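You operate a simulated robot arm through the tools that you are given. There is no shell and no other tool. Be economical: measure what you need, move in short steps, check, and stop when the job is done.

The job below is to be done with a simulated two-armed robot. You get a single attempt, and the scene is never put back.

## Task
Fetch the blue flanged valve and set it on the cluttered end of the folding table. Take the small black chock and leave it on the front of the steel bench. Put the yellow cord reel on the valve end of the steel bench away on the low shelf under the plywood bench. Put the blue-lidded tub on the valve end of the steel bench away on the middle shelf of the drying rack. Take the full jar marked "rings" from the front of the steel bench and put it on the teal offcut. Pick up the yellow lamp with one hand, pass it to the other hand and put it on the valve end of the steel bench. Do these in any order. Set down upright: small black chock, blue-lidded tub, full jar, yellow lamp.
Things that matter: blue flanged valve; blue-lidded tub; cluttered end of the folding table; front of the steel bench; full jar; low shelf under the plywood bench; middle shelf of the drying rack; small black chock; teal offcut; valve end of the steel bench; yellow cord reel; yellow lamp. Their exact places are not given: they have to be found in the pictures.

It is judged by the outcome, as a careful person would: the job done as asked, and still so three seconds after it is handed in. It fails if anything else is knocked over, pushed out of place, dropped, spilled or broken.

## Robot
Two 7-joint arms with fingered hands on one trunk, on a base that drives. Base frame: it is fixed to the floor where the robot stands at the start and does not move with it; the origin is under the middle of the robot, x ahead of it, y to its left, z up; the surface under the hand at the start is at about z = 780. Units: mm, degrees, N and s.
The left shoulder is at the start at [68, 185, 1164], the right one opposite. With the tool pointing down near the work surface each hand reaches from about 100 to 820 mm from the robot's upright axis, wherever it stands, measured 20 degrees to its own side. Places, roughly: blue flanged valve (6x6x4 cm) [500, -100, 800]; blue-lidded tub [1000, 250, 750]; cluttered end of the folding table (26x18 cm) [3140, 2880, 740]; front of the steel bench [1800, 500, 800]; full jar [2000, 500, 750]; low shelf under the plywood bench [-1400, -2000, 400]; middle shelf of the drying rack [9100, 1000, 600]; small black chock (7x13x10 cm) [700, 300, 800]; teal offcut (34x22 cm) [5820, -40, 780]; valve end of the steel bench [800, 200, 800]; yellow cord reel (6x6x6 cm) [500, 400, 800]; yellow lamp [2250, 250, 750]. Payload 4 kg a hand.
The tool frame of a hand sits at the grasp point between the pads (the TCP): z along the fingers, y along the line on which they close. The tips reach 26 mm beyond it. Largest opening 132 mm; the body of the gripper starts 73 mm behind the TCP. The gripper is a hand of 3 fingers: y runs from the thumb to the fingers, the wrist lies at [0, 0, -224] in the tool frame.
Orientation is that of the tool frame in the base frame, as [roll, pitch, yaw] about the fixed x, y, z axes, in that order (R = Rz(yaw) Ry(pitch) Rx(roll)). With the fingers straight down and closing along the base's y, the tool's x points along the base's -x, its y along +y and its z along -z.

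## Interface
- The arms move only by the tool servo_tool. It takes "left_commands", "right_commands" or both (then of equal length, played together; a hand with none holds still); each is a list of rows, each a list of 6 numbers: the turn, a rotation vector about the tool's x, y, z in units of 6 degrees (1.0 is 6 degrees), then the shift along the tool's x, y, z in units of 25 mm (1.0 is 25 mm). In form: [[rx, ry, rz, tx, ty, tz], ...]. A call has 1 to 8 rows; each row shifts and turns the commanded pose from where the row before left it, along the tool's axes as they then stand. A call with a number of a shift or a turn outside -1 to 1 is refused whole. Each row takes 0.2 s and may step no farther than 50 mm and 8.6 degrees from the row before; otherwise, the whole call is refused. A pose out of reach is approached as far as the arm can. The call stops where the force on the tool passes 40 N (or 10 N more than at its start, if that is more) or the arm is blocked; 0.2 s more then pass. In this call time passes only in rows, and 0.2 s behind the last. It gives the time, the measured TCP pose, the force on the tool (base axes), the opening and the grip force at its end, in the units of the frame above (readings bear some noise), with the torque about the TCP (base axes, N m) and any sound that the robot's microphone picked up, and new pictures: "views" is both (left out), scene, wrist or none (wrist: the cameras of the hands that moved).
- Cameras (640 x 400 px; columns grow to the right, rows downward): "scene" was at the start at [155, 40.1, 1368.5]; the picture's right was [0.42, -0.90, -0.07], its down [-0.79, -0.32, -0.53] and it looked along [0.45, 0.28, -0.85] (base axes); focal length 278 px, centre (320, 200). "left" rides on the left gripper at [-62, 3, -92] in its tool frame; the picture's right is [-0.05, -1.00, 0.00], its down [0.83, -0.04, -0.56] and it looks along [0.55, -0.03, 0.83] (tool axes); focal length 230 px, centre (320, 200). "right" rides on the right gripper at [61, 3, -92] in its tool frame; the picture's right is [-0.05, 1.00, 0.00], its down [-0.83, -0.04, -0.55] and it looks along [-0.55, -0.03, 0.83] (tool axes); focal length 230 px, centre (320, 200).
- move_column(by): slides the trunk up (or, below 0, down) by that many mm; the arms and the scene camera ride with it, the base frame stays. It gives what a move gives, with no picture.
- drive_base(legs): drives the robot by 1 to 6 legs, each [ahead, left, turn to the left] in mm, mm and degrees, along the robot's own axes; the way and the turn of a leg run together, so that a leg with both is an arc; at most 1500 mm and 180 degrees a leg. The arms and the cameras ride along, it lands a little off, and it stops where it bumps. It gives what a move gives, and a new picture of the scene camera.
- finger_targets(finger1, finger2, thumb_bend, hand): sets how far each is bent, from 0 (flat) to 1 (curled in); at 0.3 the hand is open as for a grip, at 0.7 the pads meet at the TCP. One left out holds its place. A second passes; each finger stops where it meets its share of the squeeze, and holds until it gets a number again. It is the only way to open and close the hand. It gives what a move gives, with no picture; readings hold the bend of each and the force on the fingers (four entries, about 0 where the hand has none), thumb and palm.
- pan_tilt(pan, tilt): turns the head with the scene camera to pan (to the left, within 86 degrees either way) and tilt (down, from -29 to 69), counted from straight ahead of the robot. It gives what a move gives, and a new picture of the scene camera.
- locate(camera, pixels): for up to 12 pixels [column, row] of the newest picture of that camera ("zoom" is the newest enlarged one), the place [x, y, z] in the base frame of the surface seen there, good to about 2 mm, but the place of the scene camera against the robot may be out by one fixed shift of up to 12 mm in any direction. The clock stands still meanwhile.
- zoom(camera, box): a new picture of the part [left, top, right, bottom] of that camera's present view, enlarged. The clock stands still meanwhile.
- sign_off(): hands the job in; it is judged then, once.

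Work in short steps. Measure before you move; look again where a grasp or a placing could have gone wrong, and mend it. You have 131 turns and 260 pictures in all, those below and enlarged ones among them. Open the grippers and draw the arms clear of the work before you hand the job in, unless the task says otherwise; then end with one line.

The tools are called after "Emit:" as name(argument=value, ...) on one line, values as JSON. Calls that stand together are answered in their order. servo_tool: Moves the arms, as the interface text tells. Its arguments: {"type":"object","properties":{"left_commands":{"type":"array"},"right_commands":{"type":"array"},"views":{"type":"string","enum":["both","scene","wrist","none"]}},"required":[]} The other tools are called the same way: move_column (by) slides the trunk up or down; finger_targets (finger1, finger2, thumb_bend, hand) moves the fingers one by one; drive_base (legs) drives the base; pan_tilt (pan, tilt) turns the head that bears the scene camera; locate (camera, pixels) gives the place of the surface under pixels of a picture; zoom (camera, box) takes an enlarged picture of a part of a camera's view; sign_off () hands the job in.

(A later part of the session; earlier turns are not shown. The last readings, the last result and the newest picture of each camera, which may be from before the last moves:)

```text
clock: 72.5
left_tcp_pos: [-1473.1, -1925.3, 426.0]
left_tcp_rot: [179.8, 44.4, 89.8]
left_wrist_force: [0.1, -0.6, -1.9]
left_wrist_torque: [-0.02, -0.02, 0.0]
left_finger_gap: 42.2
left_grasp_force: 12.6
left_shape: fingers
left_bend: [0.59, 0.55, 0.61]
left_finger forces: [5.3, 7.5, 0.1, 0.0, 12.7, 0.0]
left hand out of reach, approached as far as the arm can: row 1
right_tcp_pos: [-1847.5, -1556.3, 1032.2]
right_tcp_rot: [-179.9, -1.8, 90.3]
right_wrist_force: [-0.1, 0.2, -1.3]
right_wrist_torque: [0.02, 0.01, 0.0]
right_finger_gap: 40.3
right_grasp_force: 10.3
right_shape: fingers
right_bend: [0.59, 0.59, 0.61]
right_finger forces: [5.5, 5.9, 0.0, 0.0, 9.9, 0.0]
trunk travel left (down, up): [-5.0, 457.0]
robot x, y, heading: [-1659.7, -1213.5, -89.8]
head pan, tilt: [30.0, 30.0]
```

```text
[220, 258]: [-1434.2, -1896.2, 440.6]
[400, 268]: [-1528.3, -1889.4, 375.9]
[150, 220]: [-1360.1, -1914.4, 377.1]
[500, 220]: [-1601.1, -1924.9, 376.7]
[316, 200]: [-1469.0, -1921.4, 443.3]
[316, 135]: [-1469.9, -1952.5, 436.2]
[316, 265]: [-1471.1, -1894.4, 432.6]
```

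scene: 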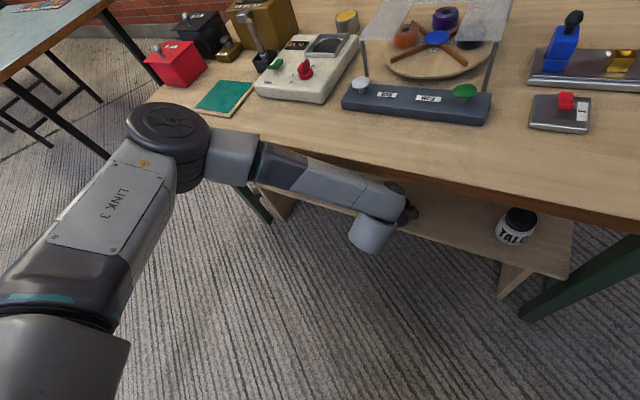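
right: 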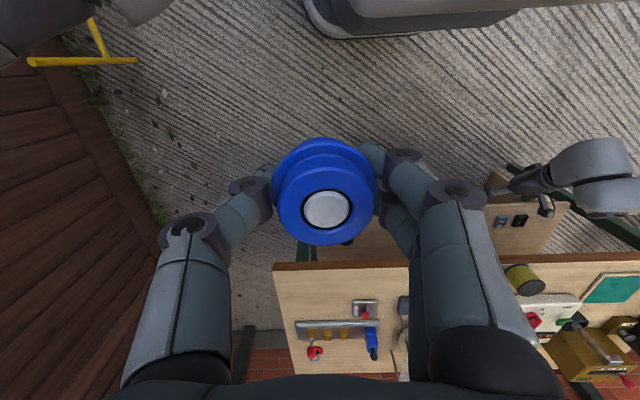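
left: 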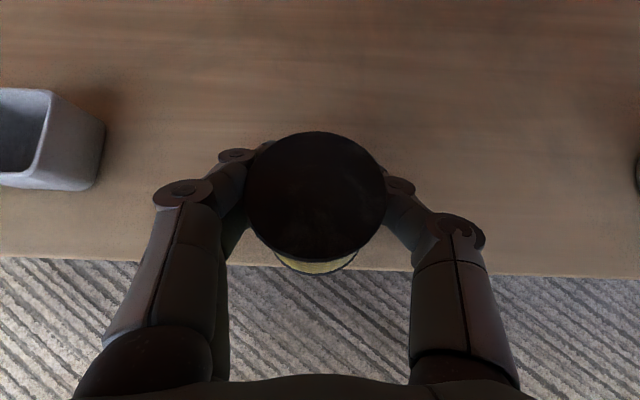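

The reel's base would lie just inside the shelf edge (−1888). I lower the trunk 5 mm onto the shelf and release, then check.

Emit:
move_column(by=-5)

Emit:
finger_targets(hand="left", finger1=0.42, finger2=0.42, thumb_bend=0.42)

Emit:
servo_tool(left_commands=[[0, 0, 0, 0, 0, 0]], views="wrist")

```text
clock: 73.0
left_tcp_pos: [-1472.1, -1923.5, 421.5]
left_tcp_rot: [179.8, 44.4, 89.9]
left_wrist_force: [0.2, 0.1, -0.3]
left_wrist_torque: [-0.02, 0.0, -0.01]
left_finger_gap: 41.6
left_grasp_force: 13.6
left_shape: fingers
left_bend: [0.6, 0.55, 0.61]
left_finger forces: [5.9, 7.9, 0.0, 0.0, 13.7, 0.1]
right_tcp_pos: [-1847.9, -1555.2, 1028.6]
right_tcp_rot: [-180.0, -1.9, 90.3]
right_wrist_force: [-0.4, -0.2, 0.6]
right_wrist_torque: [-0.04, 0.01, 0.02]
right_finger_gap: 40.4
right_grasp_force: 10.8
right_shape: fingers
right_bend: [0.59, 0.59, 0.61]
right_finger forces: [5.6, 5.8, 0.0, 0.0, 10.0, 0.0]
trunk travel left (down, up): [0.0, 462.0]
robot x, y, heading: [-1656.4, -1206.3, -89.3]
head pan, tilt: [30.0, 30.0]
```

```text
clock: 74.0
left_tcp_pos: [-1473.3, -1925.2, 420.2]
left_tcp_rot: [179.8, 44.3, 89.9]
left_wrist_force: [0.9, 0.1, 0.2]
left_wrist_torque: [0.0, 0.03, 0.01]
left_finger_gap: 94.2
left_grasp_force: 0.1
left_shape: fingers
left_bend: [0.42, 0.42, 0.42]
left_finger forces: [0.0, 0.0, 0.1, 0.0, 0.0, 0.1]
right_tcp_pos: [-1848.8, -1555.9, 1027.2]
right_tcp_rot: [-179.9, -1.8, 90.2]
right_wrist_force: [0.1, 0.1, 0.4]
right_wrist_torque: [0.01, 0.03, 0.03]
right_finger_gap: 40.1
right_grasp_force: 10.7
right_shape: fingers
right_bend: [0.59, 0.59, 0.61]
right_finger forces: [5.5, 5.8, 0.1, 0.1, 10.0, 0.0]
trunk travel left (down, up): [0.0, 462.0]
robot x, y, heading: [-1661.6, -1213.0, -89.5]
head pan, tilt: [30.0, 30.0]
```

```text
clock: 74.4
left_tcp_pos: [-1473.0, -1925.3, 419.8]
left_tcp_rot: [179.8, 44.4, 89.9]
left_wrist_force: [-0.3, 0.3, -0.2]
left_wrist_torque: [-0.01, -0.01, -0.03]
left_finger_gap: 94.2
left_grasp_force: 0.0
left_shape: fingers
left_bend: [0.42, 0.42, 0.42]
left_finger forces: [0.0, 0.0, 0.1, 0.0, 0.0, 0.0]
right_tcp_pos: [-1849.3, -1555.9, 1027.3]
right_tcp_rot: [180.0, -1.8, 90.3]
right_wrist_force: [0.6, 0.4, 0.1]
right_wrist_torque: [0.0, 0.0, 0.0]
right_finger_gap: 40.5
right_grasp_force: 10.4
right_shape: fingers
right_bend: [0.59, 0.59, 0.61]
right_finger forces: [5.5, 5.7, 0.0, 0.0, 10.0, 0.0]
trunk travel left (down, up): [0.0, 462.0]
robot x, y, heading: [-1658.8, -1209.4, -89.7]
head pan, tilt: [30.0, 30.0]
```

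left: 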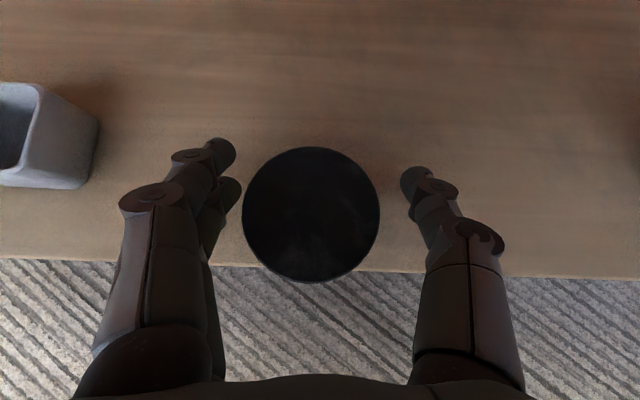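

Reel sits upright right at the edge. I back off, close the fingers and nudge it ~25 mm deeper.

Emit:
drive_base(legs=[[-110, 0, 0]])

Emit:
finger_targets(hand="left", finger1=0.68, finger2=0.68, thumb_bend=0.68)

Emit:
servo_tool(left_commands=[[0, 0, 0, 0, 0, 0]], views="wrist")

```text
clock: 75.6
left_tcp_pos: [-1471.8, -1812.4, 421.1]
left_tcp_rot: [179.8, 44.5, 90.0]
left_wrist_force: [-0.2, 0.9, 1.3]
left_wrist_torque: [0.04, 0.02, -0.01]
left_finger_gap: 94.1
left_grasp_force: 0.1
left_shape: fingers
left_bend: [0.42, 0.42, 0.42]
left_finger forces: [0.1, 0.1, 0.0, 0.0, 0.0, 0.0]
right_tcp_pos: [-1847.6, -1443.6, 1028.8]
right_tcp_rot: [-180.0, -1.7, 90.3]
right_wrist_force: [-0.2, 0.4, -0.4]
right_wrist_torque: [-0.02, -0.03, 0.0]
right_finger_gap: 40.3
right_grasp_force: 10.3
right_shape: fingers
right_bend: [0.59, 0.59, 0.61]
right_finger forces: [5.5, 5.8, 0.0, 0.1, 9.9, 0.0]
trunk travel left (down, up): [0.0, 462.0]
robot x, y, heading: [-1663.2, -1096.4, -89.8]
head pan, tilt: [30.0, 30.0]
```

scene: 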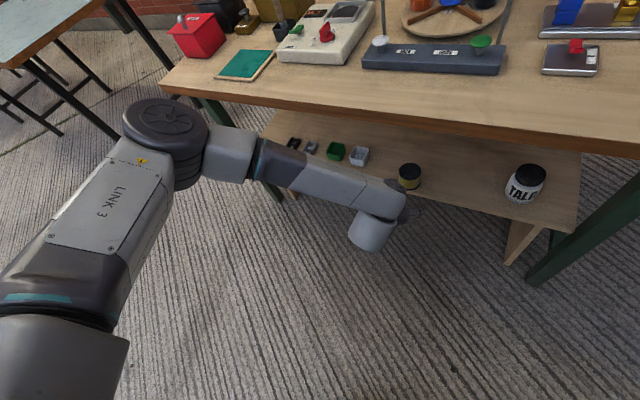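

```text
clock: 76.6
left_tcp_pos: [-1473.7, -1814.2, 421.5]
left_tcp_rot: [179.7, 44.4, 90.1]
left_wrist_force: [0.2, -0.6, 0.2]
left_wrist_torque: [-0.03, 0.0, 0.0]
left_finger_gap: 11.5
left_grasp_force: 0.0
left_shape: fingers
left_bend: [0.68, 0.68, 0.68]
left_finger forces: [0.0, 0.0, 0.0, 0.1, 0.1, 0.1]
right_tcp_pos: [-1849.2, -1444.2, 1028.2]
right_tcp_rot: [180.0, -1.7, 90.3]
right_wrist_force: [-0.5, 0.4, -1.0]
right_wrist_torque: [0.0, 0.03, 0.01]
right_finger_gap: 40.4
right_grasp_force: 10.5
right_shape: fingers
right_bend: [0.59, 0.59, 0.61]
right_finger forces: [5.6, 5.8, 0.1, 0.0, 10.0, 0.1]
trunk travel left (down, up): [0.0, 462.0]
robot x, y, heading: [-1658.5, -1098.2, -89.6]
head pan, tilt: [30.0, 30.0]
```

```text
clock: 77.0
left_tcp_pos: [-1474.1, -1812.2, 420.7]
left_tcp_rot: [179.8, 44.4, 90.1]
left_wrist_force: [-0.1, -0.8, -0.4]
left_wrist_torque: [-0.03, -0.01, 0.06]
left_finger_gap: 11.6
left_grasp_force: 0.1
left_shape: fingers
left_bend: [0.68, 0.68, 0.68]
left_finger forces: [0.0, 0.0, 0.1, 0.0, 0.0, 0.0]
right_tcp_pos: [-1849.1, -1445.0, 1026.9]
right_tcp_rot: [-180.0, -1.7, 90.3]
right_wrist_force: [-0.3, -0.2, -0.7]
right_wrist_torque: [0.02, -0.01, -0.03]
right_finger_gap: 40.5
right_grasp_force: 10.6
right_shape: fingers
right_bend: [0.59, 0.59, 0.61]
right_finger forces: [5.5, 5.9, 0.1, 0.0, 10.0, 0.0]
trunk travel left (down, up): [0.0, 462.0]
robot x, y, heading: [-1663.2, -1102.6, -89.6]
head pan, tilt: [30.0, 30.0]
```

left: 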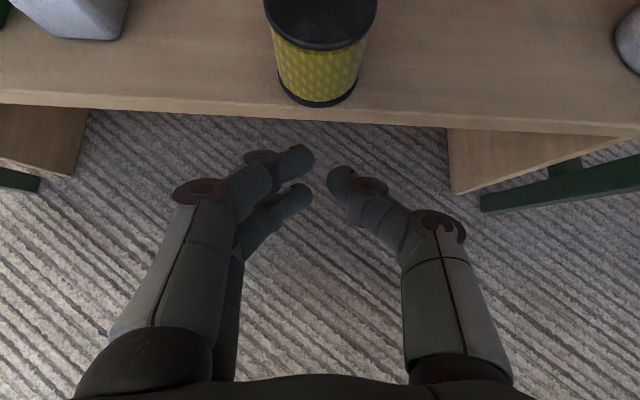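

It stands fully on the shelf; a gentle 80 mm advance will push it ~20 mm deeper.

Emit:
drive_base(legs=[[82, 0, 0], [-150, 0, 0]])

Emit:
zoom(camera="scene", box=[260, 120, 620, 290])

```text
clock: 79.0
left_tcp_pos: [-1471.6, -1746.1, 421.5]
left_tcp_rot: [179.8, 44.5, 90.1]
left_wrist_force: [0.1, 0.3, 0.9]
left_wrist_torque: [-0.01, -0.01, -0.02]
left_finger_gap: 11.3
left_grasp_force: 0.0
left_shape: fingers
left_bend: [0.68, 0.68, 0.68]
left_finger forces: [0.0, 0.0, 0.0, 0.1, 0.0, 0.0]
right_tcp_pos: [-1849.4, -1376.6, 1027.3]
right_tcp_rot: [-179.9, -1.7, 90.3]
right_wrist_force: [-0.1, 0.2, -0.9]
right_wrist_torque: [-0.05, -0.02, 0.04]
right_finger_gap: 40.2
right_grasp_force: 10.5
right_shape: fingers
right_bend: [0.59, 0.59, 0.61]
right_finger forces: [5.6, 5.7, 0.0, 0.1, 10.0, 0.0]
trunk travel left (down, up): [0.0, 462.0]
robot x, y, heading: [-1659.6, -1037.2, -89.3]
head pan, tilt: [30.0, 30.0]
```

scene: 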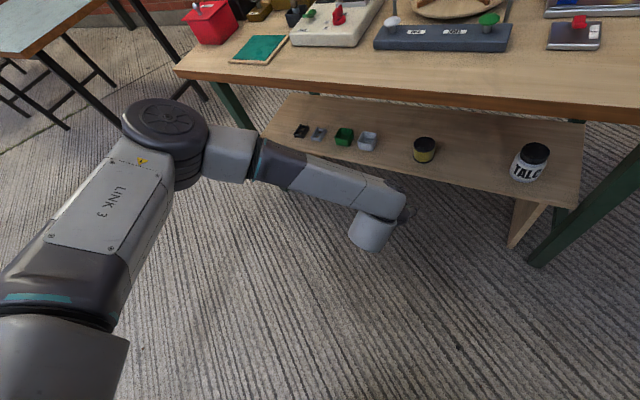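

```text
1.78 times, centred on (440, 205) of scene
```

zoom: 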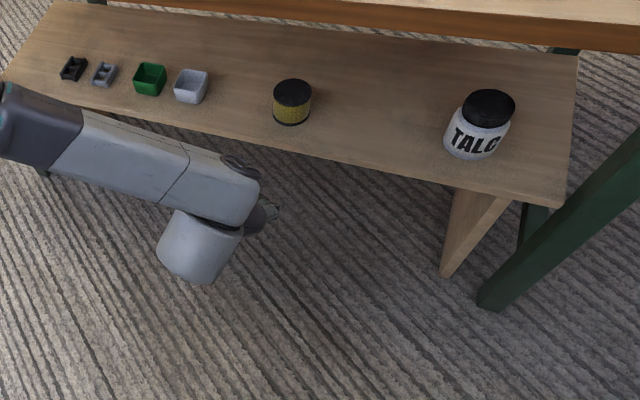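

Reel is well on the shelf. I back off, raise the trunk, and bring the left hand upright again.

Emit:
drive_base(legs=[[-300, 0, 0]])

Emit:
move_column(by=200)

Emit:
servo_tool(left_commands=[[0, 0, 0, 0, 0.5, -1], [0, 0.9, 0, 0, 0.5, -1], [0, 0.9, 0, 0, 0.5, -1], [0, 0.9, 0, 0, 0.5, -1], [0, 0.9, 0, 0, 0, -1], [0, 0.9, 0, 0, 0, -1], [0, 0.9, 0, 0, 0, -1], [0, 0.9, 0, 0, 0, -1]], views="none")

Emit:
servo_tool(left_commands=[[0, 0.9, 0, 0, 0, -1], [0, 0, 0, 1, 0, -1], [0, 0, 0, 1, 0, -1], [0, 0, 0, 1, 0, -1], [0, 0, 0, 1, 0, -1], [0, 0, 0, 1, 0, -1]], views="none")

```text
clock: 81.1
left_tcp_pos: [-1476.8, -1447.7, 420.6]
left_tcp_rot: [179.8, 44.4, 89.8]
left_wrist_force: [0.1, -0.2, -0.2]
left_wrist_torque: [-0.01, 0.02, 0.02]
left_finger_gap: 11.2
left_grasp_force: 0.0
left_shape: fingers
left_bend: [0.68, 0.68, 0.68]
left_finger forces: [0.0, 0.0, 0.1, 0.0, 0.1, 0.1]
right_tcp_pos: [-1852.1, -1078.7, 1028.0]
right_tcp_rot: [-180.0, -1.6, 90.4]
right_wrist_force: [1.0, -0.2, -0.2]
right_wrist_torque: [-0.03, 0.0, 0.0]
right_finger_gap: 40.5
right_grasp_force: 10.7
right_shape: fingers
right_bend: [0.59, 0.59, 0.61]
right_finger forces: [5.5, 5.8, 0.1, 0.1, 10.1, 0.0]
trunk travel left (down, up): [0.0, 462.0]
robot x, y, heading: [-1662.8, -733.9, -89.3]
head pan, tilt: [30.0, 30.0]
```

scene: 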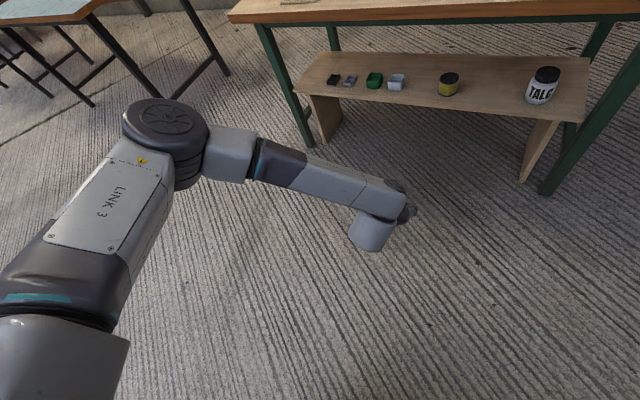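

```text
clock: 83.2
left_tcp_pos: [-1476.5, -1477.6, 890.3]
left_tcp_rot: [179.6, 64.4, 89.6]
left_wrist_force: [0.0, 0.2, 0.0]
left_wrist_torque: [-0.05, -0.02, -0.02]
left_finger_gap: 11.2
left_grasp_force: 0.0
left_shape: fingers
left_bend: [0.68, 0.68, 0.68]
left_finger forces: [0.0, 0.1, 0.0, 0.1, 0.0, 0.1]
right_tcp_pos: [-1852.6, -1080.0, 1226.8]
right_tcp_rot: [180.0, -1.9, 90.3]
right_wrist_force: [-0.1, 0.5, 0.0]
right_wrist_torque: [0.02, 0.0, -0.01]
right_finger_gap: 40.2
right_grasp_force: 10.5
right_shape: fingers
right_bend: [0.59, 0.59, 0.61]
right_finger forces: [5.4, 5.8, 0.1, 0.0, 9.9, 0.0]
trunk travel left (down, up): [-200.0, 262.0]
robot x, y, heading: [-1659.9, -733.4, -89.4]
head pan, tilt: [30.0, 30.0]
```

```text
clock: 85.0
left_tcp_pos: [-1427.1, -1328.1, 1016.7]
left_tcp_rot: [179.8, 26.7, 89.9]
left_wrist_force: [-0.4, -0.2, -0.3]
left_wrist_torque: [0.01, -0.02, -0.01]
left_finger_gap: 11.3
left_grasp_force: 0.1
left_shape: fingers
left_bend: [0.68, 0.68, 0.68]
left_finger forces: [0.0, 0.1, 0.1, 0.0, 0.1, 0.0]
right_tcp_pos: [-1852.1, -1078.4, 1226.9]
right_tcp_rot: [180.0, -1.8, 90.3]
right_wrist_force: [-0.5, -0.6, -0.5]
right_wrist_torque: [0.03, -0.01, -0.01]
right_finger_gap: 40.6
right_grasp_force: 10.6
right_shape: fingers
right_bend: [0.59, 0.59, 0.61]
right_finger forces: [5.5, 5.7, 0.0, 0.1, 9.9, 0.0]
trunk travel left (down, up): [-200.0, 262.0]
robot x, y, heading: [-1659.3, -731.4, -89.7]
head pan, tilt: [30.0, 30.0]
```

```text
clock: 86.4
left_tcp_pos: [-1426.3, -1152.5, 1110.5]
left_tcp_rot: [179.7, 21.3, 90.0]
left_wrist_force: [-0.1, 0.0, 0.3]
left_wrist_torque: [0.0, -0.02, 0.01]
left_finger_gap: 11.3
left_grasp_force: 0.1
left_shape: fingers
left_bend: [0.68, 0.68, 0.68]
left_finger forces: [0.1, 0.1, 0.0, 0.0, 0.0, 0.1]
right_tcp_pos: [-1851.3, -1077.7, 1228.5]
right_tcp_rot: [-180.0, -1.8, 90.3]
right_wrist_force: [1.1, 0.3, -1.2]
right_wrist_torque: [-0.03, 0.01, 0.04]
right_finger_gap: 40.3
right_grasp_force: 10.6
right_shape: fingers
right_bend: [0.59, 0.59, 0.61]
right_finger forces: [5.5, 5.8, 0.0, 0.0, 9.8, 0.1]
trunk travel left (down, up): [-200.0, 262.0]
robot x, y, heading: [-1660.0, -736.9, -89.5]
head pan, tilt: [30.0, 30.0]
```

Now I straighten the hands and drive along the right side of the steel bench toward the far end.

Emit:
servo_tool(left_commands=[[0, 0.9, 0, 0, 0, 0], [0, 0.9, 0, 0, 0, 0], [0, 0.9, 0, 0, 0, 0], [0, 0.85, 0, 0, 0, 0]], right_commands=[[0, -0.3, 0, 0, 0, 0], [0, 0, 0, 0, 0, 0], [0, 0, 0, 0, 0, 0], [0, 0, 0, 0, 0, 0]], views="none")

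Emit:
drive_base(legs=[[0, 0, 89.5], [1200, -100, 0]])

Emit:
pan_tilt(pan=0, tilt=20)

```text
clock: 87.4
left_tcp_pos: [-1426.6, -1154.8, 1110.1]
left_tcp_rot: [179.9, -0.1, 90.0]
left_wrist_force: [0.2, -0.3, -0.5]
left_wrist_torque: [0.0, -0.02, -0.01]
left_finger_gap: 11.4
left_grasp_force: 0.1
left_shape: fingers
left_bend: [0.68, 0.68, 0.68]
left_finger forces: [0.1, 0.0, 0.0, 0.0, 0.0, 0.0]
right_tcp_pos: [-1851.9, -1079.4, 1228.1]
right_tcp_rot: [-179.9, 0.0, 90.3]
right_wrist_force: [-0.2, -0.6, -0.8]
right_wrist_torque: [-0.01, 0.0, -0.01]
right_finger_gap: 40.4
right_grasp_force: 11.2
right_shape: fingers
right_bend: [0.59, 0.59, 0.61]
right_finger forces: [5.4, 5.8, 0.1, 0.0, 9.9, 0.0]
trunk travel left (down, up): [-200.0, 262.0]
robot x, y, heading: [-1662.9, -730.8, -89.3]
head pan, tilt: [30.0, 30.0]
```

```text
clock: 97.3
left_tcp_pos: [-59.9, -583.2, 1111.1]
left_tcp_rot: [179.7, 0.0, -179.8]
left_wrist_force: [-0.4, -0.7, 1.0]
left_wrist_torque: [0.02, -0.02, 0.0]
left_finger_gap: 11.7
left_grasp_force: 0.2
left_shape: fingers
left_bend: [0.68, 0.68, 0.68]
left_finger forces: [0.1, 0.0, 0.0, 0.0, 0.1, 0.1]
right_tcp_pos: [-134.4, -1007.9, 1229.9]
right_tcp_rot: [180.0, 0.0, -179.5]
right_wrist_force: [-0.1, -0.4, -1.1]
right_wrist_torque: [-0.02, 0.01, 0.0]
right_finger_gap: 40.2
right_grasp_force: 10.3
right_shape: fingers
right_bend: [0.59, 0.59, 0.61]
right_finger forces: [5.2, 5.5, 0.0, 0.0, 9.8, 0.1]
trunk travel left (down, up): [-200.0, 262.0]
robot x, y, heading: [-479.7, -818.5, 0.5]
head pan, tilt: [30.0, 30.0]
```

scene: 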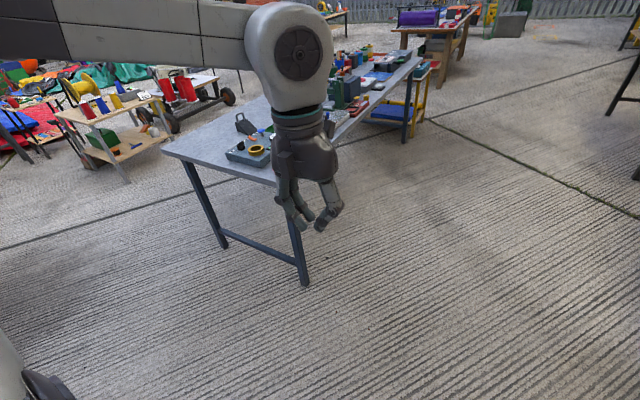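

```text
clock: 98.2
left_tcp_pos: [-59.7, -583.1, 1110.0]
left_tcp_rot: [179.8, 0.0, -179.8]
left_wrist_force: [-0.3, 0.0, 0.6]
left_wrist_torque: [0.04, 0.0, -0.01]
left_finger_gap: 11.2
left_grasp_force: 0.0
left_shape: fingers
left_bend: [0.68, 0.68, 0.68]
left_finger forces: [0.1, 0.0, 0.0, 0.1, 0.0, 0.1]
right_tcp_pos: [-133.9, -1008.0, 1228.0]
right_tcp_rot: [180.0, -0.1, -179.4]
right_wrist_force: [0.2, 1.0, -0.4]
right_wrist_torque: [-0.04, 0.0, -0.02]
right_finger_gap: 39.9
right_grasp_force: 10.2
right_shape: fingers
right_bend: [0.59, 0.59, 0.61]
right_finger forces: [5.2, 5.6, 0.0, 0.0, 9.8, 0.1]
trunk travel left (down, up): [-200.0, 262.0]
robot x, y, heading: [-478.8, -816.6, 0.2]
head pan, tilt: [0.0, 20.0]
```

scene: 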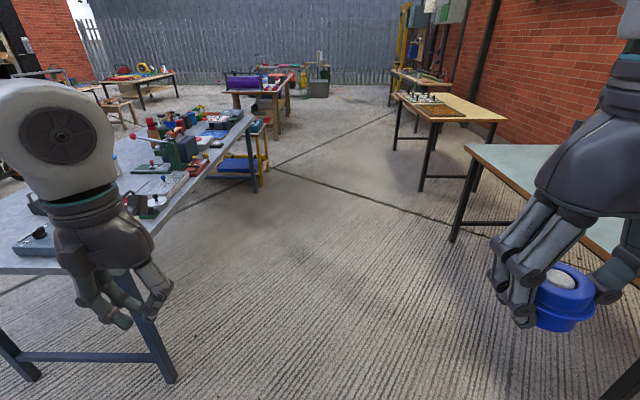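

I measure the trolley, bench end and purple-roll table for a safe path.

Emit:
locate(camera="scene", pixels=[[268, 180], [240, 170], [238, 140], [275, 135], [238, 107], [200, 100], [288, 110], [475, 150], [420, 188], [125, 120], [452, 238], [180, 105]])

Emit:
zoom(camera="scene", box=[60, 50, 340, 220])

```text
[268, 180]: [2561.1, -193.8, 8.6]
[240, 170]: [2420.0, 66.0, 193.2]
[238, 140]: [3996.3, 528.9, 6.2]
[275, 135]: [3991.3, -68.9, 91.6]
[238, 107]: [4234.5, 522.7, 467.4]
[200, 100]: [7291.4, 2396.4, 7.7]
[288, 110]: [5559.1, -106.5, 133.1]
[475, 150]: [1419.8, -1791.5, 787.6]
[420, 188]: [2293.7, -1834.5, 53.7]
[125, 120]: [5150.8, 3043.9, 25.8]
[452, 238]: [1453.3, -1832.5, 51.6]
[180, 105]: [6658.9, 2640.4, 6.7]
```

```text
2.29 times, centred on (200, 135) of scene
```

zoom: 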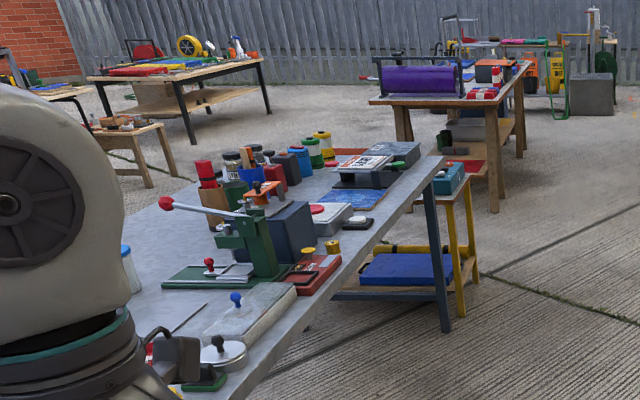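

Corridor is clear at y≈−820; trolley reaches x≈2560 and the purple-roll table begins near x≈3700+. I drive round the far end through x≈3170.

Emit:
drive_base(legs=[[1300, 0, 0], [1300, 0, 0], [1040, 0, 0], [0, 0, 90], [1400, 0, 0]])

Emit:
pan_tilt(pan=0, tilt=25)

```text
clock: 126.3
left_tcp_pos: [2902.3, 1081.2, 1110.0]
left_tcp_rot: [179.7, 0.0, -90.9]
left_wrist_force: [0.0, 0.2, -0.2]
left_wrist_torque: [0.01, 0.0, -0.05]
left_finger_gap: 11.1
left_grasp_force: 0.0
left_shape: fingers
left_bend: [0.68, 0.68, 0.68]
left_finger forces: [0.0, 0.0, 0.1, 0.0, 0.1, 0.0]
right_tcp_pos: [3325.9, 999.4, 1227.4]
right_tcp_rot: [180.0, -0.1, -90.7]
right_wrist_force: [-0.3, -0.2, -1.1]
right_wrist_torque: [0.01, 0.02, -0.02]
right_finger_gap: 39.8
right_grasp_force: 10.4
right_shape: fingers
right_bend: [0.59, 0.59, 0.61]
right_finger forces: [5.0, 5.6, 0.0, 0.1, 9.7, 0.1]
trunk travel left (down, up): [-200.0, 262.0]
robot x, y, heading: [3132.9, 656.9, 89.3]
head pan, tilt: [0.0, 20.0]
```

scene: 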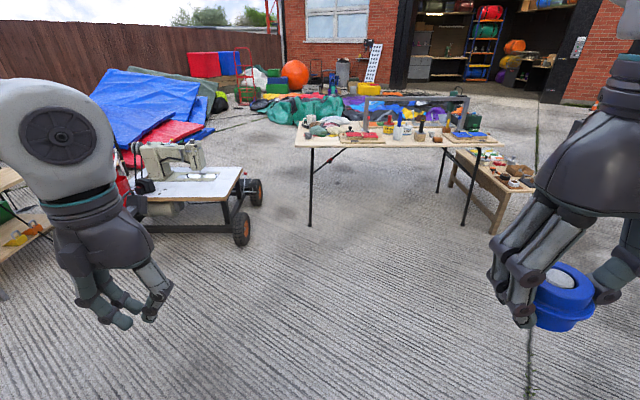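

```text
clock: 126.9
left_tcp_pos: [2902.8, 1081.4, 1109.6]
left_tcp_rot: [179.8, -0.1, -90.9]
left_wrist_force: [0.1, -1.1, -0.3]
left_wrist_torque: [0.02, -0.01, -0.01]
left_finger_gap: 11.6
left_grasp_force: 0.1
left_shape: fingers
left_bend: [0.68, 0.68, 0.68]
left_finger forces: [0.1, 0.0, 0.0, 0.0, 0.1, 0.0]
right_tcp_pos: [3327.8, 1000.0, 1227.8]
right_tcp_rot: [180.0, -0.1, -90.6]
right_wrist_force: [-0.2, -0.2, -1.0]
right_wrist_torque: [0.03, -0.02, 0.01]
right_finger_gap: 39.7
right_grasp_force: 10.1
right_shape: fingers
right_bend: [0.59, 0.59, 0.61]
right_finger forces: [4.8, 5.6, 0.1, 0.0, 9.6, 0.1]
trunk travel left (down, up): [-200.0, 262.0]
robot x, y, heading: [3131.8, 657.8, 89.2]
head pan, tilt: [0.0, 25.0]
```

scene: 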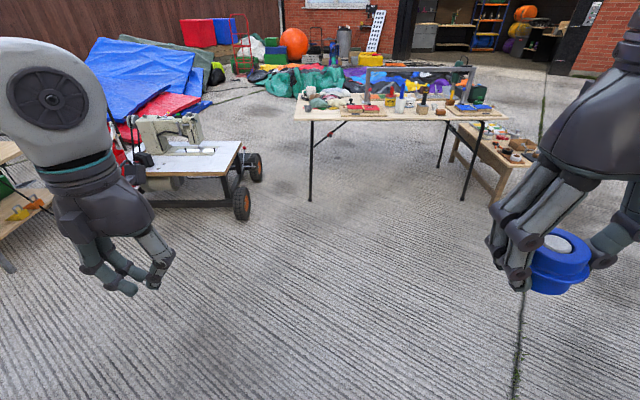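

The folding table is straight ahead; I zoom on it and measure.

Emit:
zoom(camera="scene", box=[280, 55, 520, 205])

Emit:
locate(camera="scene", pixels=[[297, 118], [310, 112], [330, 113], [350, 118], [300, 98], [390, 112], [420, 112], [490, 117], [365, 98], [320, 102], [240, 218], [490, 205]])

```text
2.67 times, centred on (400, 130) of scene
```

zoom: 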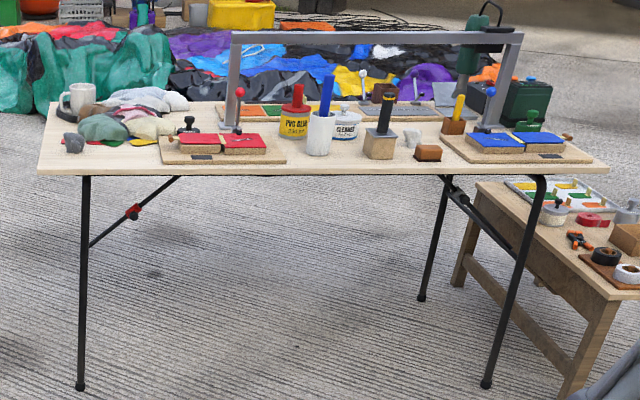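

```text
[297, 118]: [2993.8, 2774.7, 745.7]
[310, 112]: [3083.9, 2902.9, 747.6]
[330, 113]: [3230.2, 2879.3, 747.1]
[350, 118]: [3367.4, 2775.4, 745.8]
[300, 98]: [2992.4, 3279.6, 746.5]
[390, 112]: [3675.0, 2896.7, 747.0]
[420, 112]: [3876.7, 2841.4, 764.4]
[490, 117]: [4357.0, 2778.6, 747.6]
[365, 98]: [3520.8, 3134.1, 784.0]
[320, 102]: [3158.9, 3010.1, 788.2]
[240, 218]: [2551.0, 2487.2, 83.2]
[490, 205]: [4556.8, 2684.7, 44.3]
```

The cluttered end with rags is the left end; spot (3140,2860) on the front strip is free, table z≈740. I drive up to it.

Emit:
drive_base(legs=[[0, 0, 0.8], [1000, 40, 0], [600, 0, 0]])

Emit:
pan_tilt(pan=-5, tilt=45)

```text
clock: 135.3
left_tcp_pos: [2819.6, 2655.8, 1110.7]
left_tcp_rot: [179.8, 0.0, -89.1]
left_wrist_force: [0.0, 0.2, -0.1]
left_wrist_torque: [0.03, 0.01, -0.01]
left_finger_gap: 11.3
left_grasp_force: 0.1
left_shape: fingers
left_bend: [0.68, 0.68, 0.68]
left_finger forces: [0.0, 0.0, 0.0, 0.1, 0.0, 0.0]
right_tcp_pos: [3245.2, 2586.1, 1228.0]
right_tcp_rot: [-179.9, 0.1, -88.8]
right_wrist_force: [0.1, 0.3, -0.3]
right_wrist_torque: [-0.01, 0.0, -0.01]
right_finger_gap: 39.9
right_grasp_force: 9.9
right_shape: fingers
right_bend: [0.59, 0.59, 0.61]
right_finger forces: [5.0, 5.7, 0.0, 0.0, 9.7, 0.0]
trunk travel left (down, up): [-200.0, 262.0]
robot x, y, heading: [3062.2, 2238.5, 91.3]
head pan, tilt: [0.0, 25.0]
```

scene: 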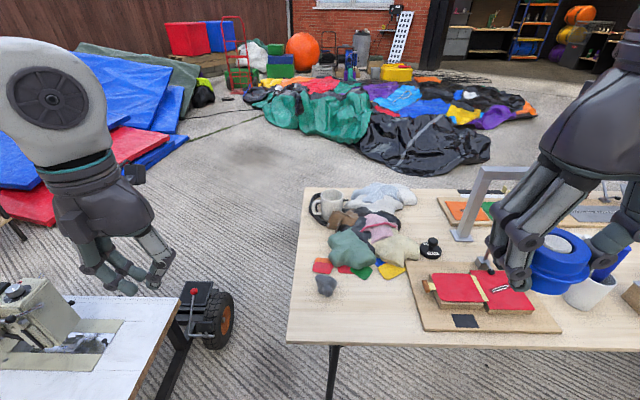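

```text
clock: 136.2
left_tcp_pos: [2819.8, 2654.6, 1110.3]
left_tcp_rot: [179.8, -0.1, -89.0]
left_wrist_force: [1.0, 0.5, 0.5]
left_wrist_torque: [-0.03, 0.01, -0.01]
left_finger_gap: 11.3
left_grasp_force: 0.1
left_shape: fingers
left_bend: [0.68, 0.68, 0.68]
left_finger forces: [0.0, 0.1, 0.0, 0.0, 0.1, 0.0]
right_tcp_pos: [3246.5, 2586.7, 1228.0]
right_tcp_rot: [-180.0, 0.1, -88.9]
right_wrist_force: [-0.5, 1.3, -0.6]
right_wrist_torque: [0.01, 0.02, -0.01]
right_finger_gap: 39.8
right_grasp_force: 11.0
right_shape: fingers
right_bend: [0.59, 0.59, 0.61]
right_finger forces: [5.0, 5.6, 0.0, 0.1, 9.7, 0.1]
trunk travel left (down, up): [-200.0, 262.0]
robot x, y, heading: [3061.5, 2238.9, 91.1]
head pan, tilt: [-5.0, 45.0]
```

scene: 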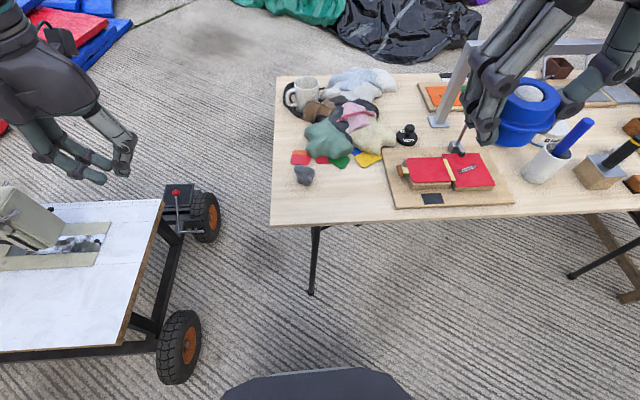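

Emit:
locate(camera="scene", pixels=[[340, 195], [340, 220], [370, 195], [385, 205], [305, 185], [345, 168], [368, 165], [330, 215], [392, 178]])

```text
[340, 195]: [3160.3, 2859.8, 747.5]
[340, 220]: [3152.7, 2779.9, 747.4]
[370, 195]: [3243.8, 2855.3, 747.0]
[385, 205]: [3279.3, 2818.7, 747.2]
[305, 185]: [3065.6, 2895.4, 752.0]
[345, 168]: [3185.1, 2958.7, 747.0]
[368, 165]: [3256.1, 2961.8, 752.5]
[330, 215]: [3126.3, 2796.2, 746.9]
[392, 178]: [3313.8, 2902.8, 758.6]
```

Free spot (3160,2862), clear of the stone and board. I move the valve over it.

Emit:
servo_tool(right_commands=[[0, 0, 0, -1, 0.375, 1], [0, 0, 0, -1, 0.375, 1], [0, 0, 0, -1, 0.375, 1], [0, 0, 0, -1, 0.375, 1], [0, 0, 0, -1, 0.375, 1], [0, 0, 0, -1, 0.375, 1], [0, 0, 0, -1, 0.375, 1], [0, 0, 0, -1, 0.375, 1]], views="none")

Emit:
servo_tool(right_commands=[[0, 0, 0, -1, 0, 1], [0, 0, 0, -1, 0, 1], [0, 0, 0, -1, 0, 1], [0, 0, 0, 0, 0, 1], [0, 0, 0, 0, 0, 1], [0, 0, 0, 0, 0, 1], [0, 0, 0, 0, 0, 1]], views="both")

```text
clock: 138.0
left_tcp_pos: [2819.2, 2655.8, 1109.7]
left_tcp_rot: [179.8, 0.0, -89.0]
left_wrist_force: [0.1, 0.2, 0.2]
left_wrist_torque: [0.0, 0.0, 0.0]
left_finger_gap: 11.3
left_grasp_force: 0.1
left_shape: fingers
left_bend: [0.68, 0.68, 0.68]
left_finger forces: [0.0, 0.0, 0.0, 0.1, 0.0, 0.0]
right_tcp_pos: [3165.3, 2784.2, 1028.0]
right_tcp_rot: [-179.9, 0.2, -88.7]
right_wrist_force: [0.1, -0.4, -0.9]
right_wrist_torque: [0.02, 0.01, -0.01]
right_finger_gap: 39.7
right_grasp_force: 10.7
right_shape: fingers
right_bend: [0.59, 0.59, 0.61]
right_finger forces: [4.8, 5.7, 0.1, 0.0, 9.7, 0.0]
trunk travel left (down, up): [-200.0, 262.0]
robot x, y, heading: [3064.1, 2240.9, 91.0]
head pan, tilt: [-5.0, 45.0]
```

```text
clock: 139.6
left_tcp_pos: [2820.3, 2655.5, 1110.2]
left_tcp_rot: [179.8, -0.1, -89.2]
left_wrist_force: [-0.6, -0.6, -0.4]
left_wrist_torque: [0.01, 0.05, 0.0]
left_finger_gap: 11.2
left_grasp_force: 0.0
left_shape: fingers
left_bend: [0.68, 0.68, 0.68]
left_finger forces: [0.1, 0.1, 0.0, 0.0, 0.0, 0.1]
right_tcp_pos: [3165.6, 2859.3, 851.4]
right_tcp_rot: [179.9, 0.1, -88.8]
right_wrist_force: [0.3, -0.4, -0.9]
right_wrist_torque: [0.02, 0.04, -0.03]
right_finger_gap: 39.7
right_grasp_force: 10.4
right_shape: fingers
right_bend: [0.59, 0.59, 0.61]
right_finger forces: [5.0, 5.8, 0.1, 0.1, 9.6, 0.0]
trunk travel left (down, up): [-200.0, 262.0]
robot x, y, heading: [3061.3, 2238.5, 91.1]
head pan, tilt: [-5.0, 45.0]
```

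scene: 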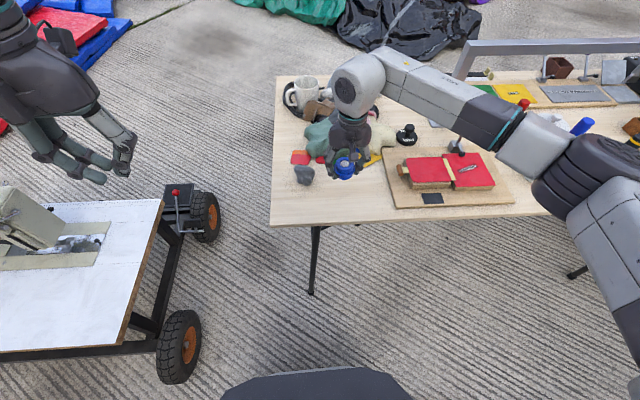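
right: 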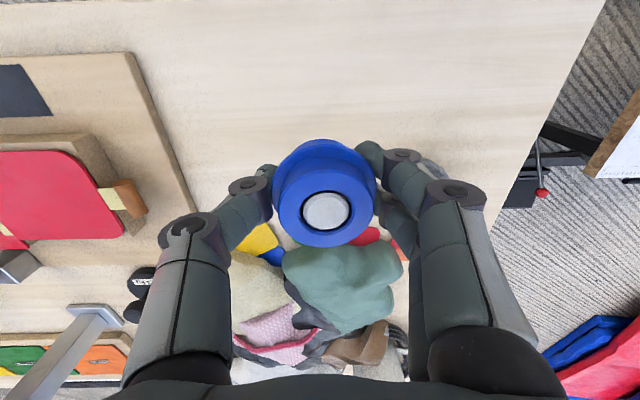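

I check table height and nearby items in the right camera.

Emit:
locate(camera="right", pixels=[[240, 130], [400, 110], [440, 175], [320, 100], [255, 240], [185, 180], [320, 250], [410, 225]])

```text
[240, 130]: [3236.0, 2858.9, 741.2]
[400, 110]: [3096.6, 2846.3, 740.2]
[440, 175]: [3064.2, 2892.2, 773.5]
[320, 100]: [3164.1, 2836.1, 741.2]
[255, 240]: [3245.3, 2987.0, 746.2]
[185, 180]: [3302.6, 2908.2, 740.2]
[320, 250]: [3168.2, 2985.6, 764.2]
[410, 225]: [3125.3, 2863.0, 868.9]
```

Table z=740.7. I lower to TCP ≈775 and open narrowly.

Emit:
servo_tool(right_commands=[[0, 0, 0, 0, 0, 1], [0, 0, 0, 0, 0, 1], [0, 0, 0, 0, 0, 0.8], [0, 0, 0, 0, 0, 0.26]], views="wrist")

```text
clock: 140.6
left_tcp_pos: [2820.3, 2655.3, 1109.1]
left_tcp_rot: [179.8, 0.0, -89.1]
left_wrist_force: [-0.4, -0.6, 0.1]
left_wrist_torque: [-0.03, -0.02, 0.0]
left_finger_gap: 11.3
left_grasp_force: 0.0
left_shape: fingers
left_bend: [0.68, 0.68, 0.68]
left_finger forces: [0.0, 0.0, 0.1, 0.0, 0.0, 0.1]
right_tcp_pos: [3165.6, 2861.1, 775.8]
right_tcp_rot: [180.0, 0.1, -88.9]
right_wrist_force: [-0.9, 0.7, -0.6]
right_wrist_torque: [0.01, 0.02, 0.0]
right_finger_gap: 39.8
right_grasp_force: 10.6
right_shape: fingers
right_bend: [0.59, 0.59, 0.61]
right_finger forces: [5.0, 5.8, 0.0, 0.1, 9.6, 0.0]
trunk travel left (down, up): [-200.0, 262.0]
robot x, y, heading: [3059.9, 2238.4, 91.2]
head pan, tilt: [-5.0, 45.0]
```

right: 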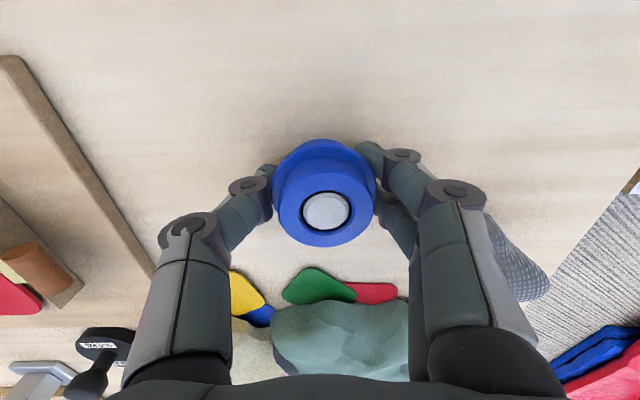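

A last 2 mm down, then open and rise.

Emit:
servo_tool(right_commands=[[0, 0, 0, 0, 0, 0.1]], views="none")

Emit:
finger_targets(hand="right", finger1=0.42, finger2=0.42, thumb_bend=0.42)

Emit:
servo_tool(right_commands=[[0, 0, 0, 0, 0, -1], [0, 0, 0, 0, 0, -1], [0, 0, 0, 0, 0, -1], [0, 0, 0, 0, 0, -1], [0, 0, 0, 0, 0, -1], [0, 0, 0, 0, 0, -1], [0, 0, 0, 0, 0, -1], [0, 0, 0, 0, 0, -1]], views="wrist")

Emit:
servo_tool(right_commands=[[0, 0, 0, 1, 0, -0.5], [0, 0, 0, 1, 0, -0.5], [0, 0, 0, 1, 0, -0.5], [0, 0, 0, 1, 0, -0.5], [0, 0, 0, 1, 0, -0.5], [0, 0, 0, 1, 0, -0.5], [0, 0, 0, 1, 0, -0.5]], views="scene")

```text
clock: 141.0
left_tcp_pos: [2820.2, 2655.2, 1110.3]
left_tcp_rot: [179.7, 0.0, -89.0]
left_wrist_force: [0.5, -1.0, -0.1]
left_wrist_torque: [0.0, -0.01, 0.01]
left_finger_gap: 11.3
left_grasp_force: 0.1
left_shape: fingers
left_bend: [0.68, 0.68, 0.68]
left_finger forces: [0.0, 0.0, 0.0, 0.0, 0.1, 0.1]
right_tcp_pos: [3164.0, 2860.6, 773.5]
right_tcp_rot: [-179.9, 0.0, -88.8]
right_wrist_force: [0.7, -0.6, -0.1]
right_wrist_torque: [-0.02, 0.04, 0.02]
right_finger_gap: 39.7
right_grasp_force: 10.5
right_shape: fingers
right_bend: [0.59, 0.59, 0.61]
right_finger forces: [4.9, 5.8, 0.1, 0.1, 9.7, 0.1]
trunk travel left (down, up): [-200.0, 262.0]
robot x, y, heading: [3061.2, 2239.3, 91.0]
head pan, tilt: [-5.0, 45.0]
```

```text
clock: 142.0
left_tcp_pos: [2820.4, 2655.7, 1110.8]
left_tcp_rot: [179.8, 0.0, -89.1]
left_wrist_force: [0.8, 0.5, -0.8]
left_wrist_torque: [0.0, -0.01, 0.02]
left_finger_gap: 11.4
left_grasp_force: 0.0
left_shape: fingers
left_bend: [0.68, 0.68, 0.68]
left_finger forces: [0.0, 0.0, 0.0, 0.1, 0.0, 0.0]
right_tcp_pos: [3166.0, 2860.0, 774.2]
right_tcp_rot: [180.0, 0.0, -88.8]
right_wrist_force: [0.1, -0.2, 0.6]
right_wrist_torque: [0.0, -0.01, -0.02]
right_finger_gap: 94.1
right_grasp_force: 0.0
right_shape: fingers
right_bend: [0.42, 0.42, 0.42]
right_finger forces: [0.0, 0.0, 0.0, 0.0, 0.0, 0.1]
trunk travel left (down, up): [-200.0, 262.0]
robot x, y, heading: [3062.9, 2241.3, 91.2]
head pan, tilt: [-5.0, 45.0]
```

```text
clock: 143.8
left_tcp_pos: [2819.1, 2655.3, 1109.4]
left_tcp_rot: [179.8, 0.0, -89.0]
left_wrist_force: [1.2, -0.3, 0.5]
left_wrist_torque: [0.01, 0.04, 0.0]
left_finger_gap: 11.5
left_grasp_force: 0.1
left_shape: fingers
left_bend: [0.68, 0.68, 0.68]
left_finger forces: [0.0, 0.0, 0.0, 0.1, 0.0, 0.1]
right_tcp_pos: [3164.9, 2860.0, 975.2]
right_tcp_rot: [179.9, 0.1, -88.8]
right_wrist_force: [0.3, 0.0, -0.6]
right_wrist_torque: [0.04, -0.01, -0.01]
right_finger_gap: 94.3
right_grasp_force: 0.1
right_shape: fingers
right_bend: [0.42, 0.42, 0.42]
right_finger forces: [0.0, 0.0, 0.0, 0.1, 0.1, 0.0]
trunk travel left (down, up): [-200.0, 262.0]
robot x, y, heading: [3056.7, 2236.5, 91.2]
head pan, tilt: [-5.0, 45.0]
```

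right: 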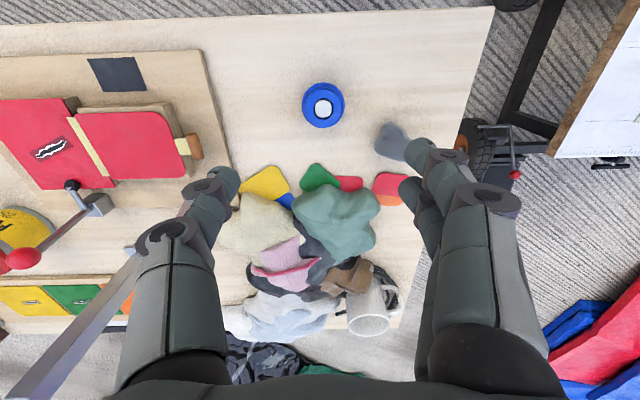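

```text
clock: 145.4
left_tcp_pos: [2819.6, 2654.4, 1110.2]
left_tcp_rot: [179.8, 0.1, -89.1]
left_wrist_force: [-1.0, -1.0, 0.2]
left_wrist_torque: [0.03, 0.01, 0.03]
left_finger_gap: 11.3
left_grasp_force: 0.1
left_shape: fingers
left_bend: [0.68, 0.68, 0.68]
left_finger forces: [0.0, 0.0, 0.0, 0.0, 0.1, 0.0]
right_tcp_pos: [3168.6, 2682.7, 1063.4]
right_tcp_rot: [179.9, 0.1, -89.0]
right_wrist_force: [0.7, -0.2, 0.6]
right_wrist_torque: [-0.01, -0.01, 0.02]
right_finger_gap: 94.2
right_grasp_force: 0.1
right_shape: fingers
right_bend: [0.42, 0.42, 0.42]
right_finger forces: [0.0, 0.1, 0.0, 0.0, 0.0, 0.0]
trunk travel left (down, up): [-200.0, 262.0]
robot x, y, heading: [3060.5, 2240.1, 91.1]
head pan, tilt: [-5.0, 45.0]
```

scene: 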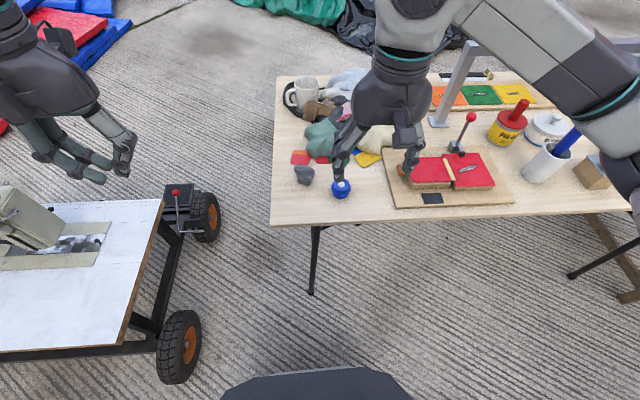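

Valve is set. I back away and turn toward the steel bench front to look for the lamp and jar.

Emit:
drive_base(legs=[[-800, 0, 0], [0, 0, 130]])

Emit:
pan_tilt(pan=10, tilt=30)

```text
clock: 155.1
left_tcp_pos: [2899.2, 978.7, 1110.5]
left_tcp_rot: [179.8, -0.1, 39.0]
left_wrist_force: [0.1, 0.5, 0.8]
left_wrist_torque: [-0.04, 0.01, 0.03]
left_finger_gap: 10.8
left_grasp_force: 0.0
left_shape: fingers
left_bend: [0.68, 0.68, 0.68]
left_finger forces: [0.0, 0.0, 0.1, 0.0, 0.1, 0.1]
right_tcp_pos: [2660.8, 1235.9, 1063.4]
right_tcp_rot: [180.0, -0.1, 39.3]
right_wrist_force: [0.5, 0.0, -0.2]
right_wrist_torque: [-0.01, 0.02, -0.02]
right_finger_gap: 94.5
right_grasp_force: 0.1
right_shape: fingers
right_bend: [0.42, 0.42, 0.42]
right_finger forces: [0.0, 0.0, 0.0, 0.1, 0.1, 0.1]
trunk travel left (down, up): [-200.0, 262.0]
robot x, y, heading: [3079.4, 1424.9, -140.6]
head pan, tilt: [-5.0, 45.0]
```

scene: 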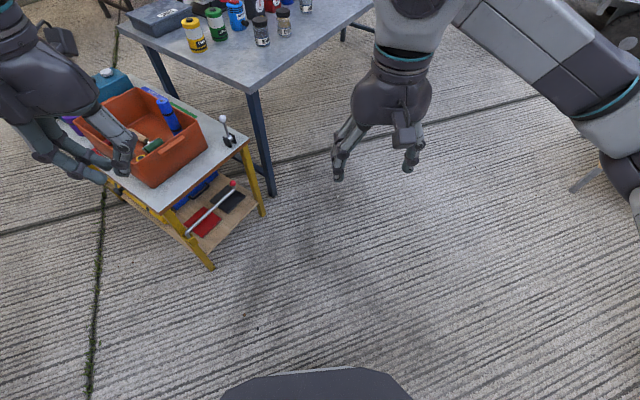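

```text
clock: 155.8
left_tcp_pos: [2900.0, 978.8, 1110.7]
left_tcp_rot: [179.9, 0.0, 39.0]
left_wrist_force: [-0.4, -0.4, -0.1]
left_wrist_torque: [-0.01, 0.03, 0.0]
left_finger_gap: 11.6
left_grasp_force: 0.0
left_shape: fingers
left_bend: [0.68, 0.68, 0.68]
left_finger forces: [0.0, 0.0, 0.1, 0.0, 0.0, 0.0]
right_tcp_pos: [2660.4, 1234.0, 1063.4]
right_tcp_rot: [-179.9, 0.1, 39.2]
right_wrist_force: [0.1, 0.1, -0.4]
right_wrist_torque: [-0.01, 0.03, 0.0]
right_finger_gap: 94.3
right_grasp_force: 0.1
right_shape: fingers
right_bend: [0.42, 0.42, 0.42]
right_finger forces: [0.1, 0.1, 0.0, 0.1, 0.0, 0.1]
trunk travel left (down, up): [-200.0, 262.0]
robot x, y, heading: [3079.8, 1423.1, -140.4]
head pan, tilt: [10.0, 30.0]
```

scene: 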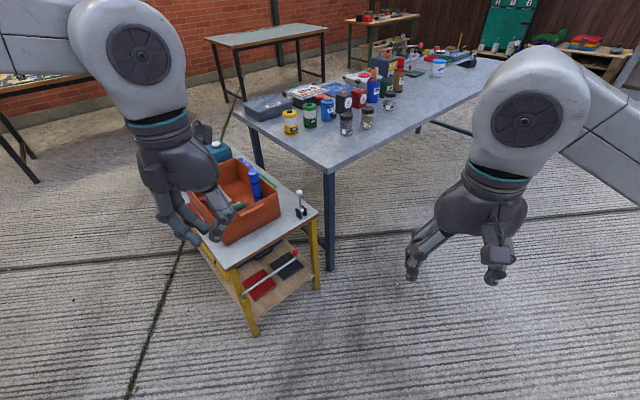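

I zoom on the lamps and jars and measure them.

Emit:
zoom(camera="scene", box=[230, 50, 480, 180])

Emit:
locate(camera="scene", pixels=[[290, 122], [291, 134], [310, 115], [346, 120], [367, 115], [388, 98], [330, 170], [420, 118], [398, 75], [438, 66], [330, 110], [240, 105]])

```text
2.56 times, centred on (355, 115) of scene
```

zoom: 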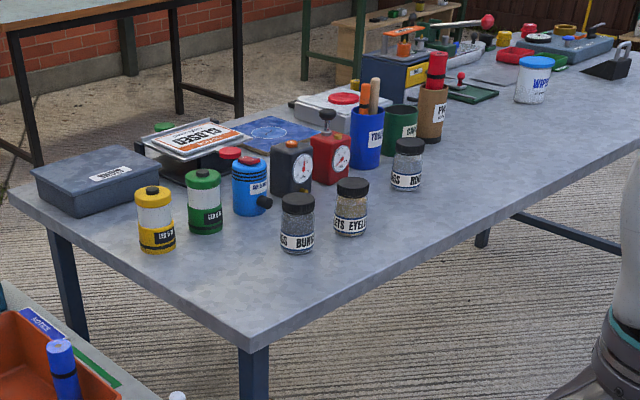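

```text
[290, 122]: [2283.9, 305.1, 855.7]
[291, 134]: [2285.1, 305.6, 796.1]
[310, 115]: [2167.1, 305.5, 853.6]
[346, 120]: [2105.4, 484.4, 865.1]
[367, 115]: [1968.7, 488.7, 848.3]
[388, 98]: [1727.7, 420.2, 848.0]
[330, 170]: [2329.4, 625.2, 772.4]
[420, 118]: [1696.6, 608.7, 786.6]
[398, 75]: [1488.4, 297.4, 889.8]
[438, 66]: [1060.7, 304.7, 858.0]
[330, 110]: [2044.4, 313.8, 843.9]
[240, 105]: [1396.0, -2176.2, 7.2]
```

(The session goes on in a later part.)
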